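You operate a simulated robot arm through the tools that you are given. There is no shell and no other tool. Be economical: measure what you need, move in short steps, check, and stop when the job is done.

The job below is to be done with a simulated robot arm. You get a single attempt, and the scene is never put back.

JOB
Soap the small brush on the stain bar and scrub the damp tea cloth's stain out.
Fine: brush back in its pot, then fold the cloth and lay it in the purple trug. What is to be rubbed or washed off counts as gone when no trace of it is left.
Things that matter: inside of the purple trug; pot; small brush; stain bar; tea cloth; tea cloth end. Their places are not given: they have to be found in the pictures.

It is judged by the outcome, as a careful person would: the job done as asked, and still so three seconds after it is handed in. It fails if anything else is knocked over, pushed out of place, dropped, spilled or broken. Flat cloth is picked up by pressing the open fingertips on it (5 to 10 N) and closing them slowly along it; thin cloth reads only 2 to 8 mm in the jaws.

ROBOT AND FRAMES
A 7-joint arm with a fingered hand, fixed in place. Base frame: the origin is at the foot of the arm, x ahead of it, y to its left, z up; the work surface is at about z = 760. Lengths are in mm, angles in degrees, forces in N, time in s.
Its first joint turns from -149.0 to 149.0 degrees. Payload 3.5 kg.
Tool frame: the origin (TCP) lies between the finger pads and is the grasp point; the fingertips stand 30 mm ahead of it; z points along the fingers, y is the line along which they close. The gripper opens to 104 mm. The gripper's body begins 35 mm behind the TCP. The gripper is a hand of 4 fingers: y runs from the thumb to the fingers, the wrist lies at [-15, -110, -186] in the tool frame, and closing takes about 1.5 s.
Orientation is told as [roll, pitch, yaw] about the base's x, y, z axes, in that order, counted from this pose: with the fingers straight down and the wrist toward the robot, the tool's x, y and z point along [0, 1, 0], [1, 0, 0] and [0, 0, -1] of the base frame.

CONTROLS
- The arm moves only by the tool step_arm. Its argument "motion" is a list of rows, each an object of numbers (a shift or turn left out is 0, a gripper value left out holds the last): "tx", "ty", "tz": the shift along the base's x, y, z in m; "rx", "ry", "rz": the turn, a rotation vector about the base's x, y, z in degrees; "fingers": the gripper command, from -1 (shut) to 1 (fully open), values between in proportion. In form: [{"tx": .., "ty": .., "tz": .., "rx": .., "ry": .., "rz": .., "fingers": ..}, ...]. A call has 1 to 12 rows; each row shifts and turns the commanded pose from where the row before left it. Rows are played at 5 a second. More than 50 mm and 8.6 degrees between two rows, or a gripper value outside its range, and nothing of the call is played. A pose out of reach is approached as far as the arm can. The call stops where the force on the tool passes 40 N (or 10 N more than at its start, if that is more) or the arm is blocked; 0.2 s more then pass. The fingers move at their own pace (about 45 mm/s each) and stop on an object; they squeeze with about 25 N. The grip force told is the motor's: it shows also when the fingers shut on nothing. Time passes only in rows, and 0.2 s behind the last, so rows that do not move let the fingers close. It gives the time, the measured TCP pose, the force on the tool (base axes), the opening and the grip force at its end, in the units of the frame above (readings bear some noise), with the torque about the TCP (base axes, N m) and any sound that the robot's microphone picked up.
- Cameras (640 x 400 px; columns grow to the right, rows downward): "scene" is fixed at [219.2, 499.3, 1474.3]; the picture's right is [-0.63, -0.77, 0.00], its down [-0.39, 0.31, -0.87] and it looks along [0.67, -0.55, -0.50] (base axes); focal length 324 px, centre (320, 200). "wrist" rides on the gripper at [61, -92, -130] in the tool frame; the picture's right is [-0.81, 0.27, -0.52], its down [-0.53, -0.71, 0.46] and it looks along [-0.24, 0.64, 0.72] (tool axes); focal length 275 px, centre (320, 200).
- capture(camera): a new picture of that camera. It takes no simulated time.
- lift_body(by): slides the trunk up (or, below 0, down) by that many mm; the arm rides with it, the base frame stays. It gives what a move gives, with no picture.
- hand_shape(shape): the hand has 4 fingers and takes this shape, open, in about a second: jaw (thumb against the fingers, like two jaws); tri (thumb and two fingers); tip (a fingertip pinch); poke (one finger out to press); point (the index stretched); flat (the hand flat); cup (the hand cupped); fist (a fist). The gripper value then closes the fingers along that shape, each until it touches; the sizes above hold for jaw. It gives what a move gives, with no picture.
- pixel_to_xyz(camera, pixels): for up to 12 pixels [column, row] of the newest picture of that camera ("zoom" is the newest enlarged one), the place [x, y, z] in the base frame of the surface seen there, good to about 3 mm. It takes no simulated time.
- zoom(camera, box): a new picture of the part [left, top, right, bottom] of that camera's present view, enlarged. It takes no simulated time.
- sign_off(): hands the job in; it is judged then, once.

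Keep the steps short. Do not move on a guess: measure, check each grasp and each placing, and mend mistakes. In all there are 80 turns and 34 pictures (those below and enlarged ones count). Leave the gripper open and the arm clear of the work at the hand-in unless told otherwise, and finish with a single line.

The tools are called after "Emit:" by a JSON object that holds its "name" and its "arguments". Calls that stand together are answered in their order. step_arm: Moves the arm, as the interface text tells. Its arguments: {"type":"object","properties":{"motion":{"type":"array"}},"required":["motion"]} The other tools are called the same way: lift_body (by) slides the trunk up or down; hand_shape (shape) gives the hand a shape; capture (camera) takes a picture; pixel_to_xyz (camera, pixels) gives the place of the surface under pixels of a picture; zoom (camera, box) takes an enlarged picture of a part of a camera's view; sign_off () hands the job in.

At the start:

```text
t: 0.0
tool_pos: [778.4, -91.9, 1274.6]
tcp_rot: [0.1, 0.0, 0.1]
contact_force: [-0.7, -0.8, -0.6]
ft_torque: [0.02, 0.03, -0.01]
gripper_width: 103.6
finger_force: 0.1
shape: jaw
trunk travel left (down, up): [-525.0, 185.0]
```

scene: 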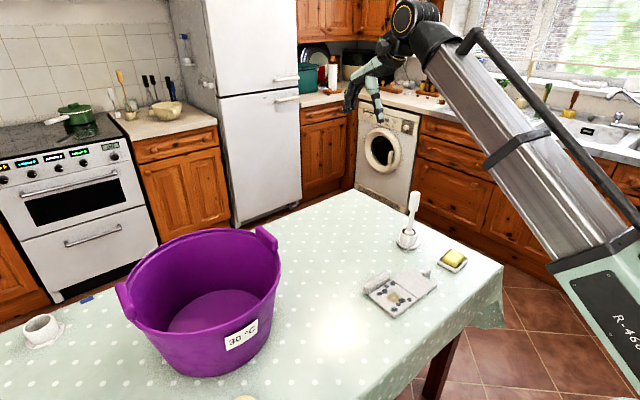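
wrist: 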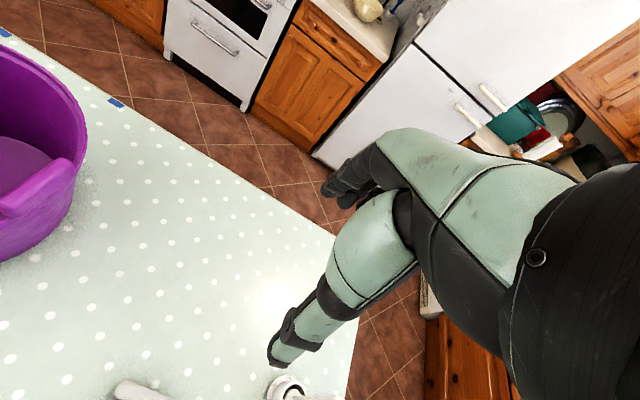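

The scene picture shows a purple trug, a brush in its pot near (408,220), a yellow bar near (453,260) and a cloth near (400,290). I'll zoom in on that area to measure it.

Emit:
{"name": "zoom", "arguments": {"camera": "scene", "box": [340, 180, 500, 330]}}

Emit:
{"name": "pixel_to_xyz", "arguments": {"camera": "scene", "pixels": [[413, 195], [411, 215], [407, 240], [454, 256], [453, 266], [366, 285], [390, 315], [436, 290], [411, 267], [396, 297], [380, 275], [320, 280]]}}

Emit:
{"name": "pixel_to_xyz", "arguments": {"camera": "scene", "pixels": [[215, 310], [190, 320], [265, 240], [125, 300], [200, 235], [275, 290], [210, 375], [40, 330], [241, 338], [245, 398], [503, 265], [350, 190]]}}

```text
2.67 times, centred on (420, 255) of scene
```

zoom: 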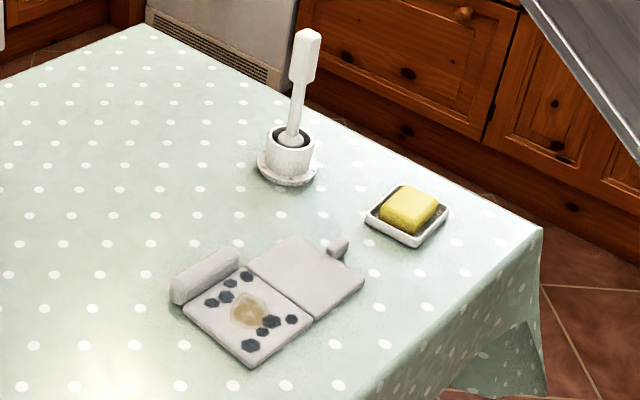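

```text
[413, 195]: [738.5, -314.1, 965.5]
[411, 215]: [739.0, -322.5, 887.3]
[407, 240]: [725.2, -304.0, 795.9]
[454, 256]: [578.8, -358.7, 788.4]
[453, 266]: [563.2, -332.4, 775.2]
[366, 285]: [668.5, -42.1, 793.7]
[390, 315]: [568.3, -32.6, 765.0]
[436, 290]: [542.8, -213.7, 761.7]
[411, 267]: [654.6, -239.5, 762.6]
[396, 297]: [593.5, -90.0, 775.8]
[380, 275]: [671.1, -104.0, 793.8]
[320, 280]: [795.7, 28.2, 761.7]
```

```text
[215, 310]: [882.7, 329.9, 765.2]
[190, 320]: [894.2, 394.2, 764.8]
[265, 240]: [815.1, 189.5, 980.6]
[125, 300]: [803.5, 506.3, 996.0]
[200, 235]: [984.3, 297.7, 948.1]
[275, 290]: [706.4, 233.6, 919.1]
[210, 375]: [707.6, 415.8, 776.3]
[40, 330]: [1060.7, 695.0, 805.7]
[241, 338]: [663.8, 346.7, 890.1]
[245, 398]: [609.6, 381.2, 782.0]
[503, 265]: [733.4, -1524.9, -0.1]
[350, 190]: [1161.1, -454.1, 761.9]
```

The zoom shows the brush standing in a pot, the bar in its dish, and the cloth with a brown stain. There is a roll at one edge (zoom 205,275) and a small raised tab at (338,247). I'll measure these in the zoom.

Emit:
{"name": "pixel_to_xyz", "arguments": {"camera": "zoom", "pixels": [[183, 308], [252, 366], [312, 318], [364, 282], [293, 237], [246, 268], [249, 310], [338, 247], [232, 256], [176, 288], [275, 290], [330, 255]]}}

Emit:
{"name": "pixel_to_xyz", "arguments": {"camera": "zoom", "pixels": [[308, 32], [303, 70], [297, 100], [291, 138], [288, 160], [287, 183], [410, 200], [408, 215], [367, 220], [448, 212], [413, 247], [403, 185]]}}

Emit:
{"name": "pixel_to_xyz", "arguments": {"camera": "zoom", "pixels": [[270, 140], [312, 140], [291, 128], [290, 148], [258, 165], [318, 170], [295, 80], [316, 80], [232, 310], [268, 310], [249, 292], [249, 326]]}}

```text
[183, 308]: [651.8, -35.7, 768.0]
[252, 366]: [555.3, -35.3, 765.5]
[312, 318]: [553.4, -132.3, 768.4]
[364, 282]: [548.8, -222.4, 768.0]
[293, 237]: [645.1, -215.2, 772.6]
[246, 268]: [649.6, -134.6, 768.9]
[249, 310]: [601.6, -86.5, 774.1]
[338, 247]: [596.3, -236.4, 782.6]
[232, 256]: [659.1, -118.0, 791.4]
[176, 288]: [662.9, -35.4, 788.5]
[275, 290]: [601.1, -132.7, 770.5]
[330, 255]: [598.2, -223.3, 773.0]
```

```text
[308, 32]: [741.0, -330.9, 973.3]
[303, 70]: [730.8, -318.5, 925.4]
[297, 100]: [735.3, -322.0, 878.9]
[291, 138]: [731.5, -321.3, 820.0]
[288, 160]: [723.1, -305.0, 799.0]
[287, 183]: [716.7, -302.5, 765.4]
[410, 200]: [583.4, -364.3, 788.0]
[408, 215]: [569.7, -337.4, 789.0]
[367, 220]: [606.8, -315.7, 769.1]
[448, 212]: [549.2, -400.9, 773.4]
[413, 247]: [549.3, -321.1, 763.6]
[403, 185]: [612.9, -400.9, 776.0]
```

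```text
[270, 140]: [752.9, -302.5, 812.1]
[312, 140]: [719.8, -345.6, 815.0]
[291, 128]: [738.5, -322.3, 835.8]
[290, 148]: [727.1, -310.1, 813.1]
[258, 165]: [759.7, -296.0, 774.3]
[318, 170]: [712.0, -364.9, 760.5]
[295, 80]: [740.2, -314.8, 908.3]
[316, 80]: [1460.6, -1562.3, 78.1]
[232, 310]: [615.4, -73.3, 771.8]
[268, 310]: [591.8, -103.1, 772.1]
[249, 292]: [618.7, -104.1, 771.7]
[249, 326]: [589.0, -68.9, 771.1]
```

The measurements:
- Brush: axis at about (740,-325), handle z 890–975.
- Bar: top at about (580,-362,788).
- Stain: about (602,-87,772).
- Cloth: x 550–652, y -35 to -222, with the tab at (597,-236,782).

Next I move above the brush, staying high with the fingers open.

Emit:
{"name": "step_arm", "arguments": {"motion": [{"tx": -0.0064, "ty": -0.039, "fingers": 1}, {"tx": -0.0064, "ty": -0.039}, {"tx": -0.0064, "ty": -0.039}, {"tx": -0.0064, "ty": -0.039}, {"tx": -0.0064, "ty": -0.039}, {"tx": -0.0064, "ty": -0.039}, {"tz": -0.045}, {"tz": -0.045}, {"tz": -0.045}, {"tz": -0.045}, {"tz": -0.04}, {}]}}

Emit:
{"name": "capture", "arguments": {"camera": "wrist"}}

Emit:
{"name": "capture", "arguments": {"camera": "scene"}}

```text
t: 2.6
tool_pos: [739.6, -326.3, 1057.2]
tcp_rot: [0.0, -0.1, -0.1]
contact_force: [0.4, 0.4, -1.2]
ft_torque: [0.02, 0.01, -0.01]
gripper_width: 103.6
finger_force: 0.1
shape: jaw
trunk travel left (down, up): [-525.0, 185.0]
```

```text
30 pictures are left
```

wrist: 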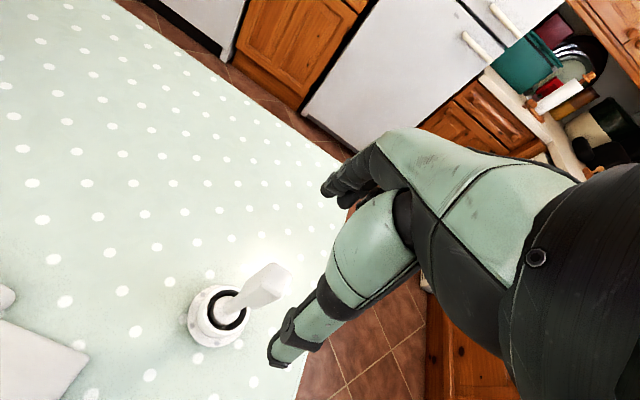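

```text
29 pictures are left
```

scene: 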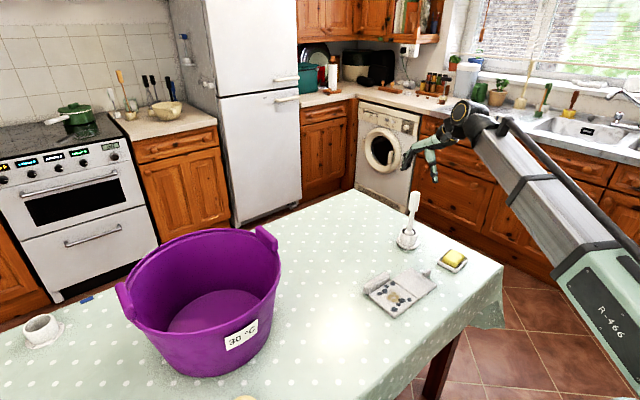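

The wrist view shows the brush handle at about (265,285). I'll measure its faces from this side.

Emit:
{"name": "pixel_to_xyz", "arguments": {"camera": "wrist", "pixels": [[266, 268], [284, 266], [288, 285], [270, 275], [255, 290], [262, 300], [240, 292], [246, 302], [228, 306], [190, 318], [220, 290], [240, 318]]}}

Emit:
{"name": "zoom", "arguments": {"camera": "wrist", "box": [160, 230, 320, 360]}}

```text
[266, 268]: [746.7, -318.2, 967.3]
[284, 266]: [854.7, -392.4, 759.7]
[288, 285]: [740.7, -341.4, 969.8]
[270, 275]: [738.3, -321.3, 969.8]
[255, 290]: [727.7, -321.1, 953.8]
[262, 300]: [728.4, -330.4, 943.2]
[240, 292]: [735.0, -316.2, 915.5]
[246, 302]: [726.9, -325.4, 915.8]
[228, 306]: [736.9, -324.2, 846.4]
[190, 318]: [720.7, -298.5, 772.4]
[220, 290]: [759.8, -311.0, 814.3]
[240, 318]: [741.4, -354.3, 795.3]
```

```text
3.08 times, centred on (240, 295) of wrist
```

zoom: 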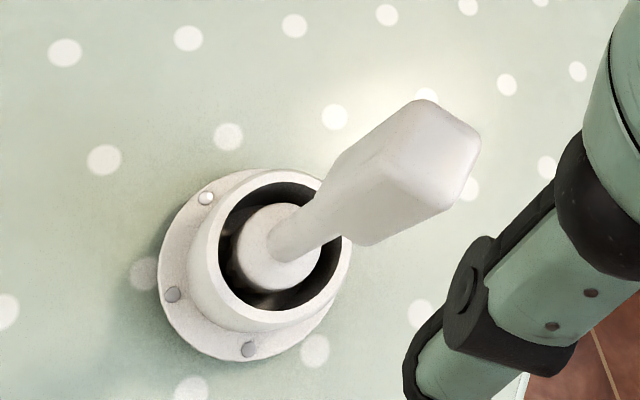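

The handle is a roughly 23 mm square block centred at about (739,-329), with its faces along x and y. The pot has screws in its base. I descend to z=942 and close.

Emit:
{"name": "step_arm", "arguments": {"motion": [{"ty": -0.002, "tz": -0.03}, {"tz": -0.03}, {"tz": -0.03}, {"tz": -0.025}, {}]}}

Emit:
{"name": "step_arm", "arguments": {"motion": [{"fingers": 0.3}, {"fingers": 0}, {"fingers": -0.3}, {"fingers": -0.6}, {"fingers": -1}, {}, {}, {}, {}, {}]}}

Emit:
{"name": "zoom", "arguments": {"camera": "scene", "box": [340, 120, 500, 270]}}

```text
t: 3.8
tool_pos: [738.3, -328.4, 942.2]
tcp_rot: [0.0, 0.1, -0.1]
contact_force: [-0.5, 1.0, -0.4]
ft_torque: [0.0, 0.01, -0.01]
gripper_width: 103.5
finger_force: 0.1
shape: jaw
trunk travel left (down, up): [-525.0, 185.0]
```

```text
t: 6.0
tool_pos: [739.6, -328.7, 941.0]
tcp_rot: [0.0, 0.0, -0.1]
contact_force: [-0.3, 0.1, 0.5]
ft_torque: [0.0, -0.02, -0.03]
gripper_width: 21.3
finger_force: 25.4
shape: jaw
trunk travel left (down, up): [-525.0, 185.0]
```

```text
2.67 times, centred on (420, 195) of scene
```

zoom: 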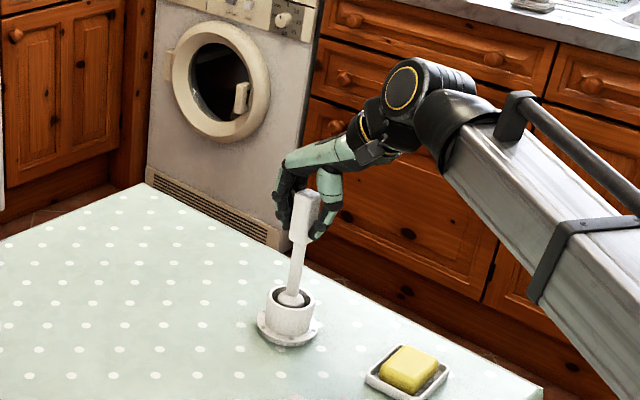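

The jaws hold at 21.3 mm with 25 N, so the handle is gripped. I lift straight up and look.

Emit:
{"name": "step_arm", "arguments": {"motion": [{"tz": 0.02}, {"tz": 0.03}, {"tz": 0.03}, {"tz": 0.03}, {"tz": 0.02}, {}]}}

Emit:
{"name": "zoom", "arguments": {"camera": "scene", "box": [340, 120, 500, 270]}}

Emit:
{"name": "pixel_to_xyz", "arguments": {"camera": "zoom", "pixels": [[308, 130], [300, 190], [292, 225], [290, 240], [288, 255], [290, 262], [285, 235], [300, 235], [288, 295], [270, 297], [312, 297], [408, 368]]}}

```text
t: 7.4
tool_pos: [738.9, -328.0, 1073.0]
tcp_rot: [0.0, 0.1, -0.1]
contact_force: [0.4, -0.2, -1.4]
ft_torque: [-0.03, 0.02, -0.02]
gripper_width: 21.2
finger_force: 25.4
shape: jaw
trunk travel left (down, up): [-525.0, 185.0]
```

```text
2.67 times, centred on (420, 195) of scene
```

zoom: 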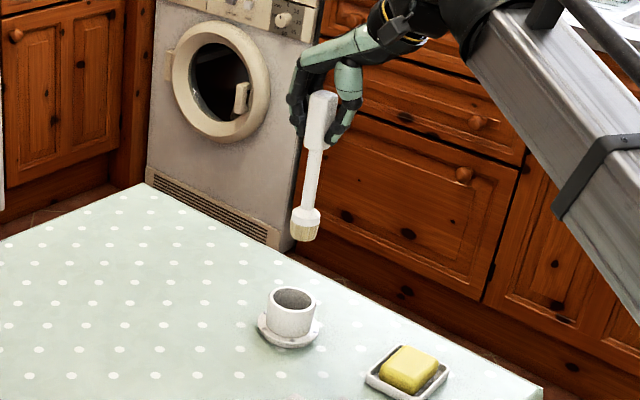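

```text
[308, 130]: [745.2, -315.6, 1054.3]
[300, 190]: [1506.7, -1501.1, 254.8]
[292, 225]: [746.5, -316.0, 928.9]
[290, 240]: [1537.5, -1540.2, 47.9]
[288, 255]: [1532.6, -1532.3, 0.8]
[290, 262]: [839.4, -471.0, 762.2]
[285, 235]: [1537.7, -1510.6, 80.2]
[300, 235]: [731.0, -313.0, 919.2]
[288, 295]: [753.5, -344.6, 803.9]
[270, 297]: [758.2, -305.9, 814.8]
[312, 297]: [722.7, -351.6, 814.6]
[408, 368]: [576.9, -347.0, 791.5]
```

The brush hangs straight and clear. Its bristle end is about 160 mm below the TCP, and I'll check the edge pixels. Then I move above the bar centre (580,-360), still high.

Emit:
{"name": "pixel_to_xyz", "arguments": {"camera": "zoom", "pixels": [[304, 238], [297, 237], [310, 238], [304, 230], [304, 214], [294, 215], [318, 215]]}}

Emit:
{"name": "step_arm", "arguments": {"motion": [{"tx": -0.04, "ty": -0.008}, {"tx": -0.04, "ty": -0.008}, {"tx": -0.04, "ty": -0.008}, {"tx": -0.039, "ty": -0.008}, {"tz": -0.04}, {"tz": -0.04}, {}]}}

Emit:
{"name": "zoom", "arguments": {"camera": "scene", "box": [370, 160, 530, 310]}}

```text
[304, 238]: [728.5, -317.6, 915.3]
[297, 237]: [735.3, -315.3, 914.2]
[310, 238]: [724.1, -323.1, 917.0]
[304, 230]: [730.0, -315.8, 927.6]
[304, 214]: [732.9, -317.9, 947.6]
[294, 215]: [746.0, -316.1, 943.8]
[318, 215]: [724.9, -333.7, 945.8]
```

```text
t: 9.0
tool_pos: [580.2, -361.0, 990.2]
tcp_rot: [0.0, 0.0, 0.0]
contact_force: [-0.1, -0.5, -0.7]
ft_torque: [0.0, 0.02, 0.02]
gripper_width: 21.4
finger_force: 24.9
shape: jaw
trunk travel left (down, up): [-525.0, 185.0]
```

```text
2.67 times, centred on (450, 235) of scene
```

zoom: 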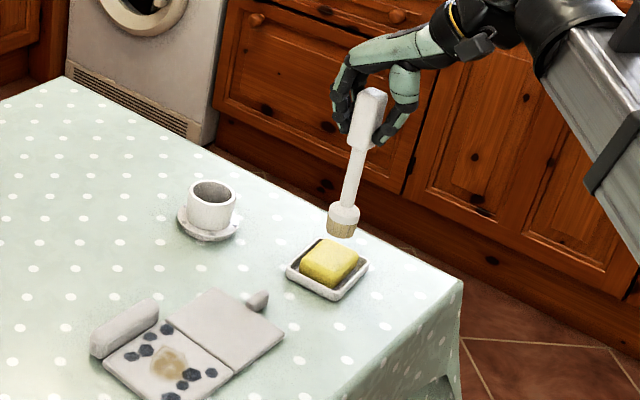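

The bristles are about 158 mm below the TCP, so I expect contact near TCP z≈947. I descend slowly and watch the force.

Emit:
{"name": "step_arm", "arguments": {"motion": [{"tz": -0.02}, {"tz": -0.012}, {"tz": -0.004}, {"tz": -0.003}, {"tz": -0.002}, {}]}}

```text
t: 10.4
tool_pos: [579.4, -361.1, 951.1]
tcp_rot: [-0.1, 0.0, 0.0]
contact_force: [-0.4, -0.5, 5.1]
ft_torque: [-0.01, -0.04, -0.01]
gripper_width: 21.6
finger_force: 24.6
shape: jaw
trunk travel left (down, up): [-525.0, 185.0]
```

Contact reads about 5 N at z=951. I rub gently back and forth on the bar.

Emit:
{"name": "step_arm", "arguments": {"motion": [{"tx": 0.008}, {"tx": -0.008}, {"tx": -0.008}, {"tx": 0.008}, {"ty": 0.008}, {"ty": -0.008}, {"ty": -0.008}, {"ty": 0.008}, {"tx": 0.008}, {"tx": -0.016}, {"tx": 0.008}, {}]}}

Emit:
{"name": "zoom", "arguments": {"camera": "scene", "box": [400, 190, 500, 280]}}

```text
t: 13.0
tool_pos: [579.0, -360.2, 951.9]
tcp_rot: [0.0, 0.0, 0.0]
contact_force: [-1.6, 0.2, 5.6]
ft_torque: [-0.02, 0.01, 0.0]
gripper_width: 22.0
finger_force: 24.9
shape: jaw
trunk travel left (down, up): [-525.0, 185.0]
```

```text
4.44 times, centred on (450, 235) of scene
```

zoom: 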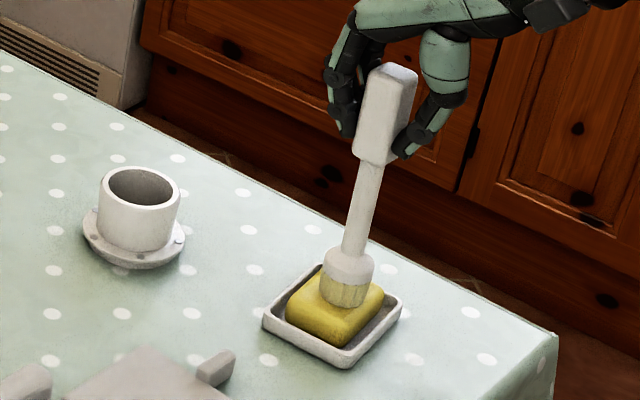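

The bar and dish stayed put. I lift off and check the bristles for soap.

Emit:
{"name": "step_arm", "arguments": {"motion": [{"tz": 0.02}, {"tz": 0.03}, {"tz": 0.03}, {}]}}

Emit:
{"name": "zoom", "arguments": {"camera": "scene", "box": [420, 200, 490, 280]}}

```text
t: 14.0
tool_pos: [581.6, -360.7, 1032.2]
tcp_rot: [0.0, 0.0, 0.0]
contact_force: [0.4, -0.8, -1.1]
ft_torque: [0.01, 0.01, 0.02]
gripper_width: 21.9
finger_force: 24.7
shape: jaw
trunk travel left (down, up): [-525.0, 185.0]
```

```text
5.00 times, centred on (455, 240) of scene
```

zoom: 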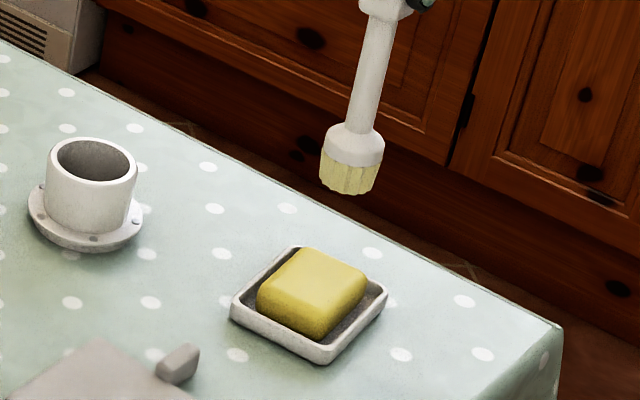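

The bristles are now pale yellow, so they are soaped. I go above the stain centre (603,-87).

Emit:
{"name": "step_arm", "arguments": {"motion": [{"tx": 0.003, "ty": 0.039}, {"tx": 0.003, "ty": 0.039}, {"tx": 0.003, "ty": 0.039}, {"tx": 0.003, "ty": 0.039}, {"tx": 0.003, "ty": 0.039}, {"tx": 0.003, "ty": 0.039}, {"tx": 0.003, "ty": 0.039}, {"tz": -0.03}, {"tz": -0.03}, {}]}}

Emit:
{"name": "zoom", "arguments": {"camera": "scene", "box": [340, 220, 460, 325]}}

Emit:
{"name": "pixel_to_xyz", "arguments": {"camera": "zoom", "pixels": [[250, 300], [300, 300], [275, 320], [320, 290], [300, 330]]}}

```text
t: 16.2
tool_pos: [601.6, -87.7, 970.2]
tcp_rot: [0.0, 0.0, 0.0]
contact_force: [-0.2, 0.0, -1.1]
ft_torque: [-0.02, -0.01, 0.0]
gripper_width: 21.7
finger_force: 25.1
shape: jaw
trunk travel left (down, up): [-525.0, 185.0]
```

```text
3.81 times, centred on (400, 272) of scene
```

zoom: 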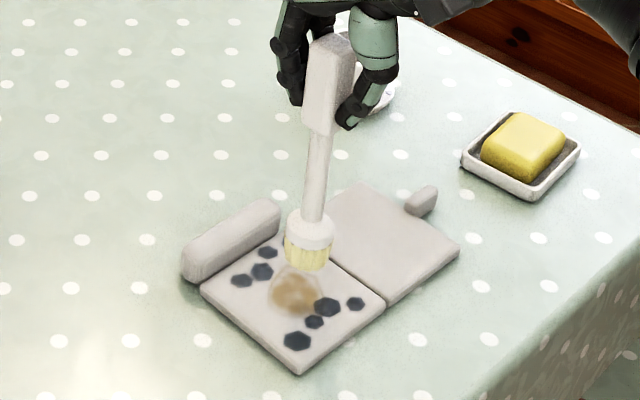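

```text
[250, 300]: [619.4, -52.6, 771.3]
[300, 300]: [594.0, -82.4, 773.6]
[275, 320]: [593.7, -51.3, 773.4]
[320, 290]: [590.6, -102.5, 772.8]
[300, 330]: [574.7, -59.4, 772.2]
```

The brush sits over the stain, whose centre is about (600,-86). I descend slowly to contact, expected near z≈934.

Emit:
{"name": "step_arm", "arguments": {"motion": [{"tz": -0.02}, {"tz": -0.01}, {"tz": -0.004}, {"tz": -0.003}, {}]}}

```text
t: 17.4
tool_pos: [600.0, -88.4, 932.9]
tcp_rot: [0.1, 0.0, -0.2]
contact_force: [0.5, -0.1, 0.1]
ft_torque: [0.01, -0.03, 0.0]
gripper_width: 22.0
finger_force: 24.9
shape: jaw
trunk travel left (down, up): [-525.0, 185.0]
```

Emit:
{"name": "step_arm", "arguments": {"motion": [{"tz": -0.002}, {"tz": -0.002}, {}]}}

```text
t: 18.2
tool_pos: [600.3, -86.9, 932.7]
tcp_rot: [0.0, -0.2, -0.1]
contact_force: [-1.9, 0.5, 25.8]
ft_torque: [0.0, -0.01, 0.0]
gripper_width: 22.9
finger_force: 24.7
shape: jaw
trunk travel left (down, up): [-525.0, 185.0]
```

It reads 26 N, more than I want. I ease up by 1.5 mm and make small strokes.

Emit:
{"name": "step_arm", "arguments": {"motion": [{"tz": 0.0015}, {"tx": 0.008}, {"tx": -0.008}, {"tx": -0.008}, {"tx": 0.008}, {"ty": 0.008}, {"ty": -0.008}, {"ty": -0.008}, {"ty": 0.008}, {}]}}

Emit:
{"name": "zoom", "arguments": {"camera": "scene", "box": [340, 220, 460, 325]}}

```text
t: 20.4
tool_pos: [601.1, -86.7, 931.2]
tcp_rot: [0.1, -0.1, -0.1]
contact_force: [-1.4, 0.1, 15.8]
ft_torque: [0.04, 0.01, 0.01]
gripper_width: 22.9
finger_force: 25.3
shape: jaw
trunk travel left (down, up): [-525.0, 185.0]
```

```text
3.81 times, centred on (400, 272) of scene
```

zoom: 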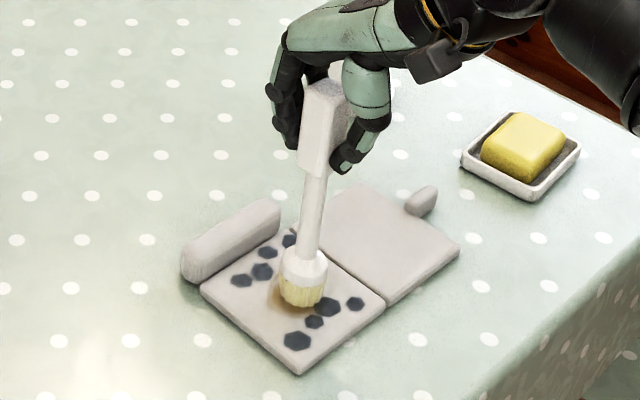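

The cloth has not moved and the force is 16 N. I scrub a wider pattern across the whole stain.

Emit:
{"name": "step_arm", "arguments": {"motion": [{"tx": 0.015, "ty": 0.015}, {"tx": -0.015}, {"tx": -0.015}, {"ty": -0.01, "tx": 0.015}, {"tx": 0.015}, {"ty": -0.01, "tx": -0.015}, {"tx": -0.015}, {"ty": -0.01, "tx": 0.015}, {"tx": 0.015}, {"tx": -0.015}, {"tx": -0.015}, {"tx": 0.015, "ty": 0.015}]}}

Emit:
{"name": "step_arm", "arguments": {"motion": [{"tx": 0.015, "ty": 0.015}, {"ty": -0.015}, {"ty": -0.015}, {"tx": -0.01, "ty": 0.015}, {"ty": 0.015}, {"ty": -0.015, "tx": -0.01}, {"ty": -0.015}, {"tx": -0.01, "ty": 0.015}, {"ty": 0.015}, {"ty": -0.015}, {"ty": -0.015}, {"tx": 0.015, "ty": 0.015}]}}

Emit:
{"name": "step_arm", "arguments": {"motion": [{"tz": 0.02}, {"tz": 0.04}, {"tx": 0.03, "ty": -0.03, "tz": 0.02}, {}]}}

Emit:
{"name": "zoom", "arguments": {"camera": "scene", "box": [340, 220, 460, 325]}}

```text
t: 23.0
tool_pos: [600.0, -86.9, 931.6]
tcp_rot: [0.0, 0.1, -0.1]
contact_force: [-2.1, 0.4, 11.4]
ft_torque: [-0.01, 0.03, 0.03]
gripper_width: 23.0
finger_force: 24.9
shape: jaw
trunk travel left (down, up): [-525.0, 185.0]
```

```text
t: 25.6
tool_pos: [598.7, -87.8, 929.9]
tcp_rot: [0.0, 0.0, -0.1]
contact_force: [-1.7, 0.6, 7.6]
ft_torque: [0.01, 0.05, -0.01]
gripper_width: 22.8
finger_force: 24.9
shape: jaw
trunk travel left (down, up): [-525.0, 185.0]
```

```text
t: 26.6
tool_pos: [631.8, -117.9, 1010.8]
tcp_rot: [0.1, 0.0, 0.0]
contact_force: [0.8, -0.4, -1.3]
ft_torque: [0.02, 0.0, 0.03]
gripper_width: 22.4
finger_force: 25.0
shape: jaw
trunk travel left (down, up): [-525.0, 185.0]
```

```text
3.81 times, centred on (400, 272) of scene
```

zoom: 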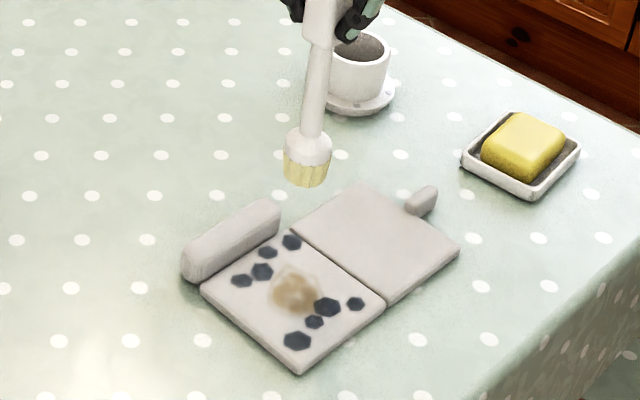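

The stain is fainter but still there. I go back down for more passes at about 12–15 N.

Emit:
{"name": "step_arm", "arguments": {"motion": [{"tx": -0.03, "ty": 0.03, "tz": -0.02}, {"tz": -0.04}, {"tz": -0.018}, {"tz": -0.003}, {}]}}

Emit:
{"name": "step_arm", "arguments": {"motion": [{"tx": 0.02, "ty": 0.012}, {"tx": -0.04}, {"tx": 0.04}, {"tx": -0.04, "ty": -0.008}, {"tx": 0.04}, {"tx": -0.04, "ty": -0.008}, {"tx": 0.04}, {"tx": -0.04, "ty": -0.008}, {"tx": 0.04}, {"tx": -0.04}, {"tx": 0.02, "ty": 0.012}, {}]}}

```text
t: 27.8
tool_pos: [601.2, -88.1, 931.3]
tcp_rot: [0.1, -0.1, 0.0]
contact_force: [-0.7, 0.8, 15.8]
ft_torque: [0.01, 0.02, 0.0]
gripper_width: 23.0
finger_force: 25.1
shape: jaw
trunk travel left (down, up): [-525.0, 185.0]
```

```text
t: 30.4
tool_pos: [600.3, -88.3, 929.4]
tcp_rot: [0.0, 0.0, -0.2]
contact_force: [-0.6, -0.3, 6.4]
ft_torque: [-0.07, 0.06, -0.02]
gripper_width: 23.0
finger_force: 25.6
shape: jaw
trunk travel left (down, up): [-525.0, 185.0]
```

The force has dropped to 6 N because the brush is settling in the grip. I do another round with strokes in y, then look.

Emit:
{"name": "step_arm", "arguments": {"motion": [{"ty": 0.018, "tx": 0.014}, {"ty": -0.036}, {"ty": 0.036}, {"ty": -0.036, "tx": -0.007}, {"ty": 0.036}, {"ty": -0.036, "tx": -0.007}, {"ty": 0.036}, {"ty": -0.036, "tx": -0.007}, {"ty": 0.036}, {"ty": -0.036, "tx": -0.007}, {"ty": 0.036}, {"ty": -0.018, "tx": 0.014}]}}

Emit:
{"name": "step_arm", "arguments": {"motion": [{"tz": -0.001, "tx": 0.016}, {"tx": -0.016}, {"tx": -0.016}, {"tx": 0.016}, {"ty": 0.016}, {"ty": -0.016}, {"ty": -0.016}, {"ty": 0.016}, {"tx": 0.016}, {"tx": -0.032}, {"tx": 0.016}, {}]}}

Emit:
{"name": "step_arm", "arguments": {"motion": [{"tz": 0.02}, {"tz": 0.04}, {"tx": 0.03, "ty": -0.03, "tz": 0.02}, {}]}}

Emit:
{"name": "zoom", "arguments": {"camera": "scene", "box": [340, 220, 460, 325]}}

```text
t: 33.0
tool_pos: [600.6, -86.7, 929.7]
tcp_rot: [0.0, -0.1, 0.0]
contact_force: [-0.5, -0.5, 7.0]
ft_torque: [-0.01, 0.05, 0.0]
gripper_width: 22.9
finger_force: 25.1
shape: jaw
trunk travel left (down, up): [-525.0, 185.0]
```

```text
t: 35.6
tool_pos: [600.7, -86.7, 930.2]
tcp_rot: [0.0, 0.0, -0.1]
contact_force: [-1.4, -1.0, 8.7]
ft_torque: [-0.02, 0.09, 0.0]
gripper_width: 23.0
finger_force: 25.3
shape: jaw
trunk travel left (down, up): [-525.0, 185.0]
```

```text
t: 36.6
tool_pos: [632.6, -117.2, 1008.9]
tcp_rot: [0.0, 0.0, 0.0]
contact_force: [0.1, 0.3, -1.2]
ft_torque: [-0.01, 0.0, 0.02]
gripper_width: 22.4
finger_force: 25.3
shape: jaw
trunk travel left (down, up): [-525.0, 185.0]
```

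```text
3.81 times, centred on (400, 272) of scene
```

zoom: 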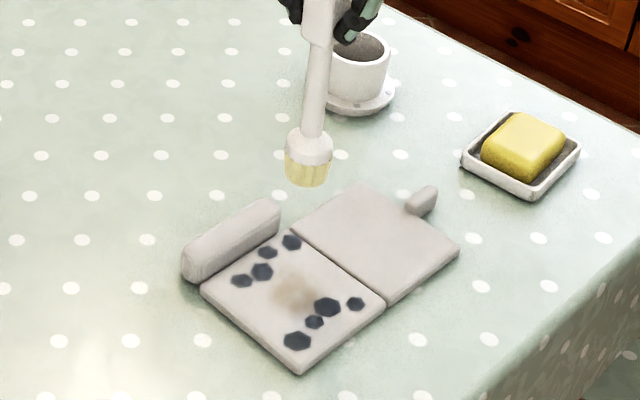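

It is clearly fading. I run another three rounds.

Emit:
{"name": "step_arm", "arguments": {"motion": [{"tx": -0.03, "ty": 0.03, "tz": -0.02}, {"tz": -0.04}, {"tz": -0.018}, {"tz": -0.003}, {}]}}

Emit:
{"name": "step_arm", "arguments": {"motion": [{"tx": 0.02, "ty": 0.012}, {"tx": -0.04}, {"tx": 0.04}, {"tx": -0.04, "ty": -0.008}, {"tx": 0.04}, {"tx": -0.04, "ty": -0.008}, {"tx": 0.04}, {"tx": -0.04, "ty": -0.008}, {"tx": 0.04}, {"tx": -0.04}, {"tx": 0.02, "ty": 0.012}, {}]}}

Emit:
{"name": "step_arm", "arguments": {"motion": [{"ty": 0.018, "tx": 0.014}, {"ty": -0.036}, {"ty": 0.036}, {"ty": -0.036, "tx": -0.007}, {"ty": 0.036}, {"ty": -0.036, "tx": -0.007}, {"ty": 0.036}, {"ty": -0.036, "tx": -0.007}, {"ty": 0.036}, {"ty": -0.036, "tx": -0.007}, {"ty": 0.036}, {"ty": -0.018, "tx": 0.014}]}}

Emit:
{"name": "step_arm", "arguments": {"motion": [{"tx": 0.016}, {"tx": -0.016}, {"tx": -0.016}, {"tx": 0.016}, {"ty": 0.016}, {"ty": -0.016}, {"ty": -0.016}, {"ty": 0.016}, {"tx": 0.016}, {"tx": -0.032}, {"tx": 0.016}, {}]}}

Emit:
{"name": "step_arm", "arguments": {"motion": [{"tx": 0.016, "ty": 0.01}, {"tx": -0.032}, {"tx": 0.032, "ty": -0.01}, {"tx": -0.032}, {"tx": 0.032, "ty": -0.01}, {"tx": -0.032}, {"tx": 0.016, "ty": 0.01}, {"tz": 0.02}, {"tz": 0.04}, {"tx": 0.03, "ty": -0.03, "tz": 0.02}, {}]}}

Emit:
{"name": "zoom", "arguments": {"camera": "scene", "box": [340, 220, 460, 325]}}

```text
t: 37.8
tool_pos: [600.7, -89.0, 929.6]
tcp_rot: [0.1, -0.1, -0.1]
contact_force: [-1.0, 0.4, 14.5]
ft_torque: [-0.01, 0.03, 0.01]
gripper_width: 22.7
finger_force: 25.0
shape: jaw
trunk travel left (down, up): [-525.0, 185.0]
```

```text
t: 40.4
tool_pos: [601.6, -87.1, 929.1]
tcp_rot: [0.1, 0.0, -0.1]
contact_force: [-1.3, 0.3, 6.8]
ft_torque: [-0.03, 0.08, 0.02]
gripper_width: 22.6
finger_force: 24.6
shape: jaw
trunk travel left (down, up): [-525.0, 185.0]
```

```text
t: 43.0
tool_pos: [601.4, -87.5, 928.3]
tcp_rot: [0.1, 0.0, 0.0]
contact_force: [-2.1, 0.7, 7.3]
ft_torque: [-0.02, 0.16, 0.0]
gripper_width: 23.0
finger_force: 25.0
shape: jaw
trunk travel left (down, up): [-525.0, 185.0]
```

```text
t: 45.6
tool_pos: [601.3, -86.7, 927.8]
tcp_rot: [0.1, -0.1, -0.1]
contact_force: [-1.3, 0.1, 12.4]
ft_torque: [-0.01, 0.14, 0.0]
gripper_width: 23.1
finger_force: 25.0
shape: jaw
trunk travel left (down, up): [-525.0, 185.0]
```

```text
t: 48.0
tool_pos: [631.4, -119.3, 1008.2]
tcp_rot: [0.1, 0.1, 0.0]
contact_force: [-0.3, -0.5, -0.9]
ft_torque: [-0.02, 0.0, 0.02]
gripper_width: 22.1
finger_force: 25.2
shape: jaw
trunk travel left (down, up): [-525.0, 185.0]
```

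```text
3.81 times, centred on (400, 272) of scene
```

zoom: 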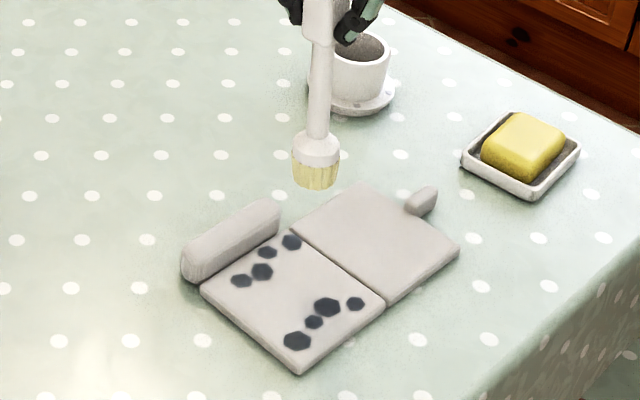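

The stain looks gone. I check with a tighter zoom.

Emit:
{"name": "zoom", "arguments": {"camera": "scene", "box": [374, 276, 418, 316]}}

Emit:
{"name": "zoom", "arguments": {"camera": "scene", "box": [380, 190, 450, 270]}}

Emit:
{"name": "pixel_to_xyz", "arguments": {"camera": "zoom", "pixels": [[262, 270], [244, 268], [275, 270], [255, 235], [244, 238], [278, 235], [265, 180], [270, 120], [270, 60]]}}

```text
10.00 times, centred on (396, 296) of scene
```

zoom: 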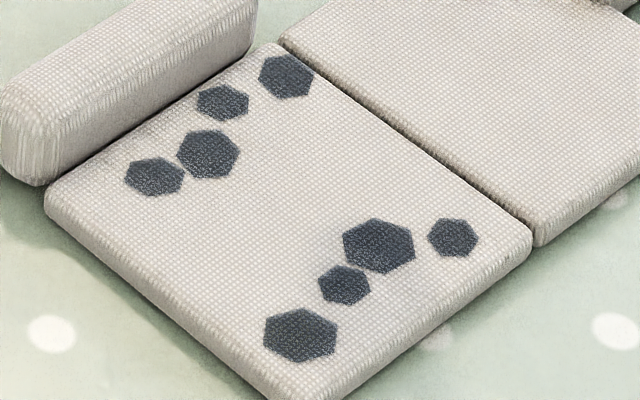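

```text
5.00 times, centred on (415, 230) of scene
```

zoom: 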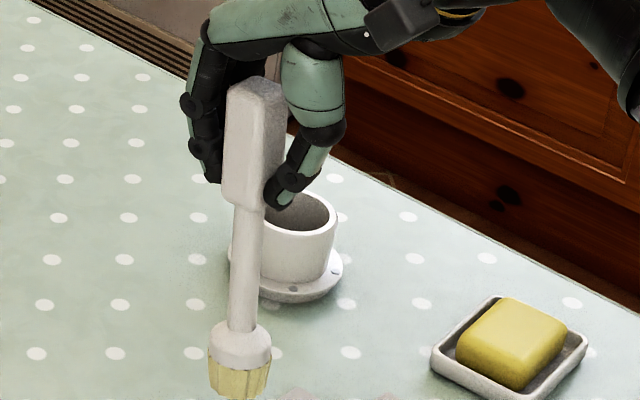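

```text
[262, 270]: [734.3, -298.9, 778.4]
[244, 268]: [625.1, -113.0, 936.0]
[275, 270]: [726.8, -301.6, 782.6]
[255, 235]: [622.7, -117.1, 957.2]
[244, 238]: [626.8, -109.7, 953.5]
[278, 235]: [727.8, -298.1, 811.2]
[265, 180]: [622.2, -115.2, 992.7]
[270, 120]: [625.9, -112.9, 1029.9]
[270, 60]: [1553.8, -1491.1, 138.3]
```

No trace is left. Now the brush goes back to the pot. I measure the brush head relative to the hand, and the pot rim.

Emit:
{"name": "pixel_to_xyz", "arguments": {"camera": "zoom", "pixels": [[240, 345], [214, 345], [268, 350], [238, 385], [212, 375], [264, 385], [240, 320], [245, 230], [337, 225], [262, 240], [298, 270], [310, 200]]}}

Emit:
{"name": "capture", "arguments": {"camera": "wrist"}}

Emit:
{"name": "pixel_to_xyz", "arguments": {"camera": "wrist", "pixels": [[250, 290], [240, 295], [228, 305], [200, 315], [190, 320], [270, 275], [280, 280]]}}

```text
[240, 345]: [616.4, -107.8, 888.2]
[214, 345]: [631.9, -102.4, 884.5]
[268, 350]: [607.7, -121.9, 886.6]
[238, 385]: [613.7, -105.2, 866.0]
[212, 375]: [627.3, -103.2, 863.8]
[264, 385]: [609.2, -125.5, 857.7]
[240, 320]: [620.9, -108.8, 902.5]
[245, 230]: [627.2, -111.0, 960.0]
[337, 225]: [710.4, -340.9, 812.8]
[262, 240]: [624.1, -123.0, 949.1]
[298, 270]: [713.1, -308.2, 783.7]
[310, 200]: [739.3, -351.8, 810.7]
```

```text
15 pictures are left
```

wrist: 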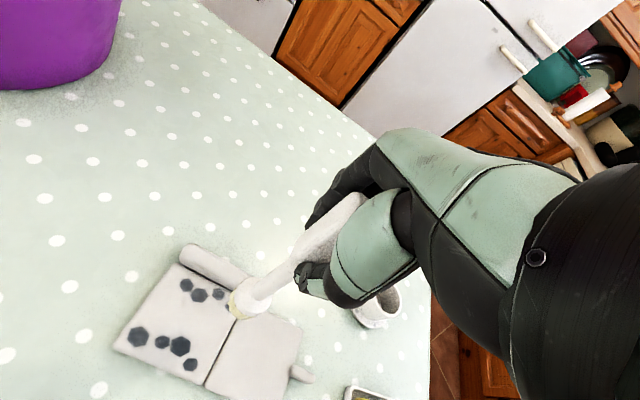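

```text
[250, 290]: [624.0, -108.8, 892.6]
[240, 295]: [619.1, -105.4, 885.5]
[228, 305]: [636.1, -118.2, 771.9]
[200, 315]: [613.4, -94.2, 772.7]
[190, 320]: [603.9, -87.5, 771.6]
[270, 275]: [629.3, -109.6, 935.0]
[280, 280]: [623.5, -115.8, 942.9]
```

The head has tipped in the grip by about (-8,+3) mm relative to the hand. I tilt the hand back to straighten it (ry -3.5, rx -1.2), raise it, and carry it above the pot.

Emit:
{"name": "step_arm", "arguments": {"motion": [{"tz": 0.03, "ry": -3.5, "rx": -1.2}, {"tx": 0.0216, "ty": -0.0418}, {"tx": 0.0216, "ty": -0.0418}, {"tx": 0.0216, "ty": -0.0418}, {"tx": 0.0216, "ty": -0.0418}, {"tx": 0.0216, "ty": -0.0418}, {}, {}]}}

Emit:
{"name": "zoom", "arguments": {"camera": "scene", "box": [365, 150, 455, 260]}}

```text
t: 49.8
tool_pos: [739.8, -325.8, 1038.2]
tcp_rot: [-1.3, -3.5, 0.0]
contact_force: [0.4, -0.3, -1.5]
ft_torque: [0.0, 0.02, 0.03]
gripper_width: 22.4
finger_force: 24.9
shape: jaw
trunk travel left (down, up): [-525.0, 185.0]
```

```text
3.64 times, centred on (410, 205) of scene
```

zoom: 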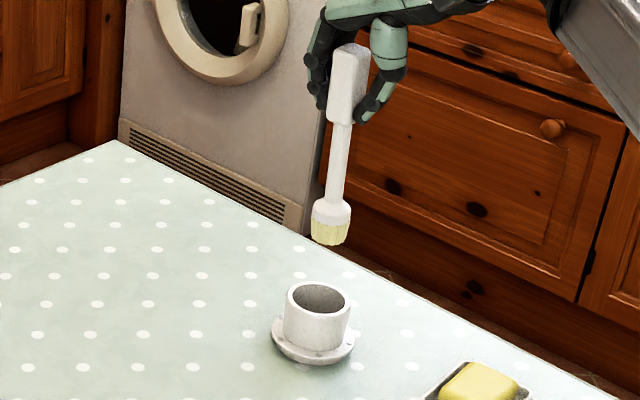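

The brush looks vertical again. I measure the head and the rim.

Emit:
{"name": "pixel_to_xyz", "arguments": {"camera": "zoom", "pixels": [[316, 210], [331, 212], [347, 212], [330, 235], [317, 232], [345, 236], [289, 296], [348, 302], [317, 285], [318, 315], [340, 150], [343, 90]]}}

```text
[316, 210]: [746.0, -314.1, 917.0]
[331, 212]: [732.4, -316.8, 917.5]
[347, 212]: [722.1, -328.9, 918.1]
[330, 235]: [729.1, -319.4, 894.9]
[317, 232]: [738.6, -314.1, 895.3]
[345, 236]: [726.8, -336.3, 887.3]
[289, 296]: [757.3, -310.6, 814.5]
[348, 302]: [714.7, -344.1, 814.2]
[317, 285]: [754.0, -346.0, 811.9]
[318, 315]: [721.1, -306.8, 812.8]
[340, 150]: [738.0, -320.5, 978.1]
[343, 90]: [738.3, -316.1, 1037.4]
```

The head near-side reads (732,-317), matching the original lift, and the pot centre is about (737,-327). I shift -1.5 mm in y and lower it, watching the force.

Emit:
{"name": "step_arm", "arguments": {"motion": [{"ty": -0.0015, "tz": -0.03}, {"tz": -0.02}, {"tz": -0.015}, {"tz": -0.01}, {}]}}

Emit:
{"name": "step_arm", "arguments": {"motion": [{"tz": -0.006}, {"tz": -0.006}, {"tz": -0.005}, {"tz": -0.003}, {}]}}

Emit:
{"name": "zoom", "arguments": {"camera": "scene", "box": [365, 150, 455, 260]}}

```text
t: 51.0
tool_pos: [739.9, -327.4, 964.0]
tcp_rot: [-1.2, -3.6, 0.0]
contact_force: [-2.3, -2.1, 7.9]
ft_torque: [-0.01, 0.09, 0.01]
gripper_width: 22.0
finger_force: 25.0
shape: jaw
trunk travel left (down, up): [-525.0, 185.0]
```

```text
t: 52.2
tool_pos: [739.7, -327.2, 941.3]
tcp_rot: [-1.2, -3.5, 0.1]
contact_force: [-0.3, -0.8, -0.6]
ft_torque: [-0.02, 0.04, 0.0]
gripper_width: 22.4
finger_force: 25.1
shape: jaw
trunk travel left (down, up): [-525.0, 185.0]
```

```text
3.64 times, centred on (410, 205) of scene
```

zoom: 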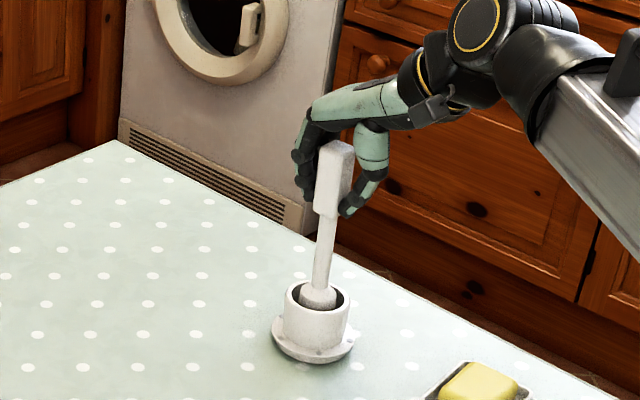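

The head is inside the pot. I lower the last few mm until it bottoms.

Emit:
{"name": "step_arm", "arguments": {"motion": [{"tz": -0.002}, {"tz": -0.002}, {"tz": -0.002}, {}]}}

```text
t: 53.2
tool_pos: [739.7, -328.5, 937.8]
tcp_rot: [-1.2, -3.6, 0.1]
contact_force: [-0.5, 0.0, -0.3]
ft_torque: [0.0, 0.05, -0.02]
gripper_width: 22.3
finger_force: 24.9
shape: jaw
trunk travel left (down, up): [-525.0, 185.0]
```

Emit:
{"name": "step_arm", "arguments": {"motion": [{"tz": -0.002}, {"tz": -0.002}, {}]}}

```text
t: 54.0
tool_pos: [738.2, -327.3, 935.8]
tcp_rot: [-1.3, -3.8, -0.1]
contact_force: [-5.4, -0.3, 19.3]
ft_torque: [-0.07, 0.03, -0.05]
gripper_width: 22.7
finger_force: 25.0
shape: jaw
trunk travel left (down, up): [-525.0, 185.0]
```

The brush is seated at 19 N. I ease up 1 mm, open slowly, then rise straight up.

Emit:
{"name": "step_arm", "arguments": {"motion": [{"tz": 0.0015}, {"fingers": -0.5}, {"fingers": -0.2}, {"fingers": 0.2}, {"fingers": 0.6}, {"fingers": 1}, {}, {}, {}, {}]}}

Emit:
{"name": "step_arm", "arguments": {"motion": [{"tz": 0.03}, {"tz": 0.04}, {"tz": 0.04}, {"rx": 1.2, "ry": 3.5}, {}]}}

Emit:
{"name": "zoom", "arguments": {"camera": "scene", "box": [360, 180, 480, 320]}}

```text
t: 56.2
tool_pos: [739.4, -328.4, 934.4]
tcp_rot: [-1.2, -3.5, 0.0]
contact_force: [-1.0, 0.0, 0.2]
ft_torque: [0.0, 0.01, -0.01]
gripper_width: 103.5
finger_force: 0.0
shape: jaw
trunk travel left (down, up): [-525.0, 185.0]
```

```text
t: 57.4
tool_pos: [741.3, -328.1, 1044.1]
tcp_rot: [0.0, 0.0, -0.1]
contact_force: [-0.2, -0.4, 0.9]
ft_torque: [-0.03, 0.03, -0.01]
gripper_width: 103.4
finger_force: 0.1
shape: jaw
trunk travel left (down, up): [-525.0, 185.0]
```

```text
2.86 times, centred on (420, 250) of scene
```

zoom: 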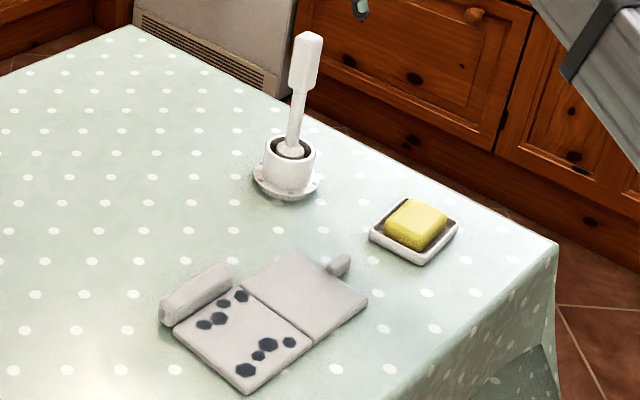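

The brush stands in its pot. Now the cloth: I zoom on the tab (the cloth's end) and the roll, and measure both.

Emit:
{"name": "zoom", "arguments": {"camera": "scene", "box": [360, 255, 445, 320]}}

Emit:
{"name": "pixel_to_xyz", "arguments": {"camera": "zoom", "pixels": [[505, 105], [520, 85], [552, 70], [565, 85], [545, 100], [520, 118], [500, 95], [530, 95], [535, 75], [557, 92], [510, 120], [480, 110]]}}

Emit:
{"name": "pixel_to_xyz", "arguments": {"camera": "zoom", "pixels": [[50, 205], [130, 165], [200, 115], [60, 240], [40, 215], [210, 135], [215, 160], [85, 245], [300, 175], [440, 265], [130, 190], [190, 105]]}}

```text
6.15 times, centred on (402, 288) of scene
```

zoom: 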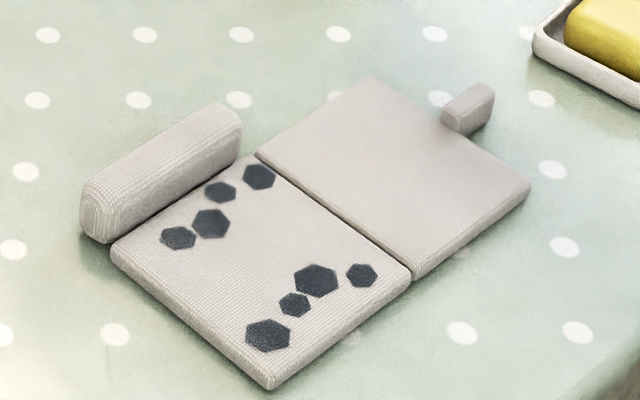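

```text
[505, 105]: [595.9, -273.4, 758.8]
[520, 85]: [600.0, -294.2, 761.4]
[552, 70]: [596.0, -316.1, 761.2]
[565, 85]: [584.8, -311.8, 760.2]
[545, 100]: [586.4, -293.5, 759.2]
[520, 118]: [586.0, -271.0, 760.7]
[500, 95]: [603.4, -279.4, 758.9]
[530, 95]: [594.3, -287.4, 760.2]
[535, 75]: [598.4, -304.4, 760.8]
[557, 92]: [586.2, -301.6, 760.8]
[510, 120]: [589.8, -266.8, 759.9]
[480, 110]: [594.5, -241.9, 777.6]
```

```text
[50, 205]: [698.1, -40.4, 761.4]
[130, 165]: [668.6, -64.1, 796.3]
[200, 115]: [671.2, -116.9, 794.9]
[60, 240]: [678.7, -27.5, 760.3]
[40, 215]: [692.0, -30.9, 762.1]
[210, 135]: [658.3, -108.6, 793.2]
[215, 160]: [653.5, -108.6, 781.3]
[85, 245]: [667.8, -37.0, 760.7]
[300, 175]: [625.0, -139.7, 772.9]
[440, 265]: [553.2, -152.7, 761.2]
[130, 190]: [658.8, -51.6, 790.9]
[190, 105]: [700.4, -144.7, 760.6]
```

The tab spans roughly (442–494, 82–133) in the zoom. I measure it properly.

Emit:
{"name": "pixel_to_xyz", "arguments": {"camera": "zoom", "pixels": [[444, 110], [460, 120], [470, 98], [484, 85], [492, 95], [490, 112], [460, 131], [466, 112], [478, 105], [450, 104], [441, 125], [475, 122]]}}

Emit:
{"name": "pixel_to_xyz", "arguments": {"camera": "zoom", "pixels": [[372, 80], [528, 186], [412, 277], [256, 155], [412, 160], [220, 108], [238, 125], [236, 155], [90, 185], [83, 215], [105, 240], [160, 150]]}}

```text
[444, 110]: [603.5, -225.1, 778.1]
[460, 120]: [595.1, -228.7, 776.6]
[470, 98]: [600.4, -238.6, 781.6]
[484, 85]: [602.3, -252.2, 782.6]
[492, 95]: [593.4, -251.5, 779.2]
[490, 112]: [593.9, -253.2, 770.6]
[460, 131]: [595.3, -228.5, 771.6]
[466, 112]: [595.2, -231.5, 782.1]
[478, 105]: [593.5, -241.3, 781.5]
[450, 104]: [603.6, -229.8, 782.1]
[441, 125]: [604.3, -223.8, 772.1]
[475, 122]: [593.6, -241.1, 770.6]
```

```text
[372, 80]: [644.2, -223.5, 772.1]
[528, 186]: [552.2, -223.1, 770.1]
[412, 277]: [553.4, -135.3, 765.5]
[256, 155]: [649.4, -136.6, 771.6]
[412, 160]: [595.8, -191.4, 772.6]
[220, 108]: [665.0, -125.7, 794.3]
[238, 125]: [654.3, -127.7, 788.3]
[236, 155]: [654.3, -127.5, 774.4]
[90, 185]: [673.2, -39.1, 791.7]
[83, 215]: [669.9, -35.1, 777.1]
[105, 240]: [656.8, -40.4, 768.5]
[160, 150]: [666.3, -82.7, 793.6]
```

The tab is an upright fin:
- x 593–605, y -225 to -253, top at z 782, about 11 mm thick.

It stands across the closing direction, which suits the jaws. I move above it with the jaws half open, then come down to z=800.

Emit:
{"name": "step_arm", "arguments": {"motion": [{"tx": -0.0355, "ty": 0.0217}, {"tx": -0.0355, "ty": 0.0217}, {"tx": -0.0355, "ty": 0.0217}, {"tx": -0.0355, "ty": 0.0217, "fingers": 0.1}, {"tz": -0.045}, {"tz": -0.045}, {"tz": -0.045}, {"tz": -0.045}, {"tz": -0.03}, {"tz": -0.02}, {}]}}

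Emit:
{"name": "zoom", "arguments": {"camera": "scene", "box": [360, 225, 480, 325]}}

```text
t: 59.8
tool_pos: [599.1, -240.5, 814.3]
tcp_rot: [0.0, 0.0, 0.1]
contact_force: [0.1, -0.3, -0.3]
ft_torque: [0.02, 0.0, 0.03]
gripper_width: 57.7
finger_force: 0.1
shape: jaw
trunk travel left (down, up): [-525.0, 185.0]
```

```text
4.00 times, centred on (420, 275) of scene
```

zoom: 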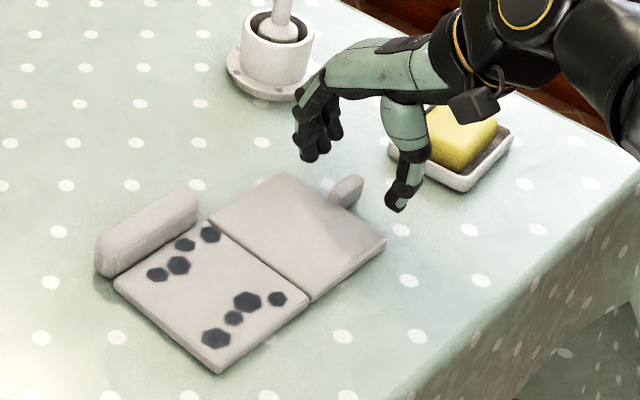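

The hand straddles the tab. I lower to z≈796 and close slowly.

Emit:
{"name": "step_arm", "arguments": {"motion": [{"tz": -0.01, "ty": -0.001}, {"tz": -0.008}, {}, {"fingers": -0.2}, {"fingers": -0.5}, {"fingers": -0.8}, {"fingers": -1}, {}, {}, {}, {}]}}

```text
t: 62.2
tool_pos: [597.7, -241.3, 796.1]
tcp_rot: [0.1, 0.1, 0.0]
contact_force: [-0.8, -0.8, 0.6]
ft_torque: [-0.04, -0.04, 0.02]
gripper_width: 7.5
finger_force: 25.3
shape: jaw
trunk travel left (down, up): [-525.0, 185.0]
```

The jaws hold the tab at 7.5 mm. I start the fold arc about the hinge at y≈-134, taking the first 30° and then checking.

Emit:
{"name": "step_arm", "arguments": {"motion": [{"tz": 0.014, "ty": 0.001}, {"tz": 0.0135, "ty": 0.0027}, {"tz": 0.0133, "ty": 0.0045}, {"tz": 0.0122, "ty": 0.006}, {}]}}

Emit:
{"name": "zoom", "arguments": {"camera": "scene", "box": [360, 225, 480, 325]}}

```text
t: 63.4
tool_pos: [597.3, -227.4, 850.0]
tcp_rot: [0.1, 0.0, 0.0]
contact_force: [-0.1, -0.5, -1.4]
ft_torque: [-0.2, 0.0, 0.0]
gripper_width: 7.9
finger_force: 24.6
shape: jaw
trunk travel left (down, up): [-525.0, 185.0]
```

```text
4.00 times, centred on (420, 275) of scene
```

zoom: 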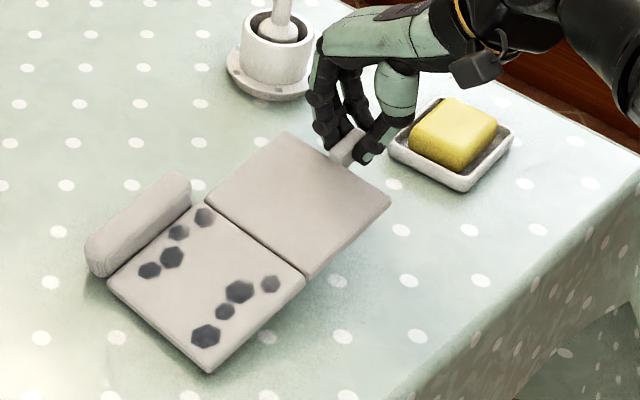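

The panel swings up on its hinge. Torque is 0.2 N m, so I let the hand tilt along with it while continuing to 90°.

Emit:
{"name": "step_arm", "arguments": {"motion": [{"ty": 0.009, "tz": 0.0113, "rx": -3.75}, {"ty": 0.01, "tz": 0.0105, "rx": -3.75}, {"ty": 0.0115, "tz": 0.009, "rx": -3.75}, {"ty": 0.013, "tz": 0.0075, "rx": -3.75}, {}]}}

Emit:
{"name": "step_arm", "arguments": {"motion": [{"ty": 0.0138, "tz": 0.006, "rx": -3.75}, {"ty": 0.0145, "tz": 0.004, "rx": -3.75}, {"ty": 0.015, "tz": 0.002, "rx": -3.75}, {"ty": 0.015, "tz": 0.0005, "rx": -3.75}, {}]}}

Emit:
{"name": "zoom", "arguments": {"camera": "scene", "box": [340, 205, 480, 325]}}

```text
t: 64.6
tool_pos: [596.3, -183.2, 888.5]
tcp_rot: [-15.0, 0.0, 0.0]
contact_force: [-0.6, -0.2, -1.2]
ft_torque: [-0.13, -0.01, -0.01]
gripper_width: 7.7
finger_force: 25.4
shape: jaw
trunk travel left (down, up): [-525.0, 185.0]
```

```text
t: 65.8
tool_pos: [598.4, -126.6, 900.2]
tcp_rot: [-30.0, 0.0, 0.0]
contact_force: [-0.3, -0.3, -2.4]
ft_torque: [-0.1, 0.01, -0.04]
gripper_width: 7.8
finger_force: 24.8
shape: jaw
trunk travel left (down, up): [-525.0, 185.0]
```

```text
3.33 times, centred on (410, 265) of scene
```

zoom: 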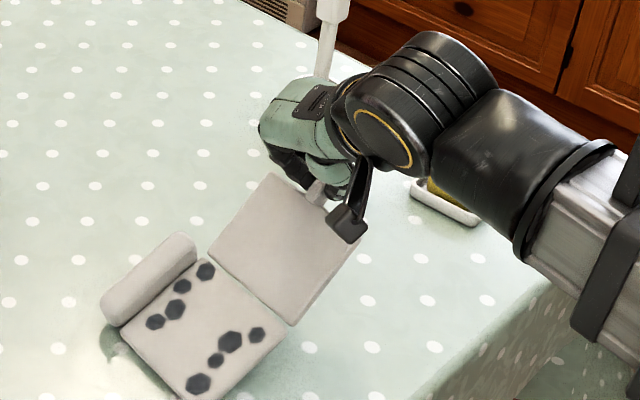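

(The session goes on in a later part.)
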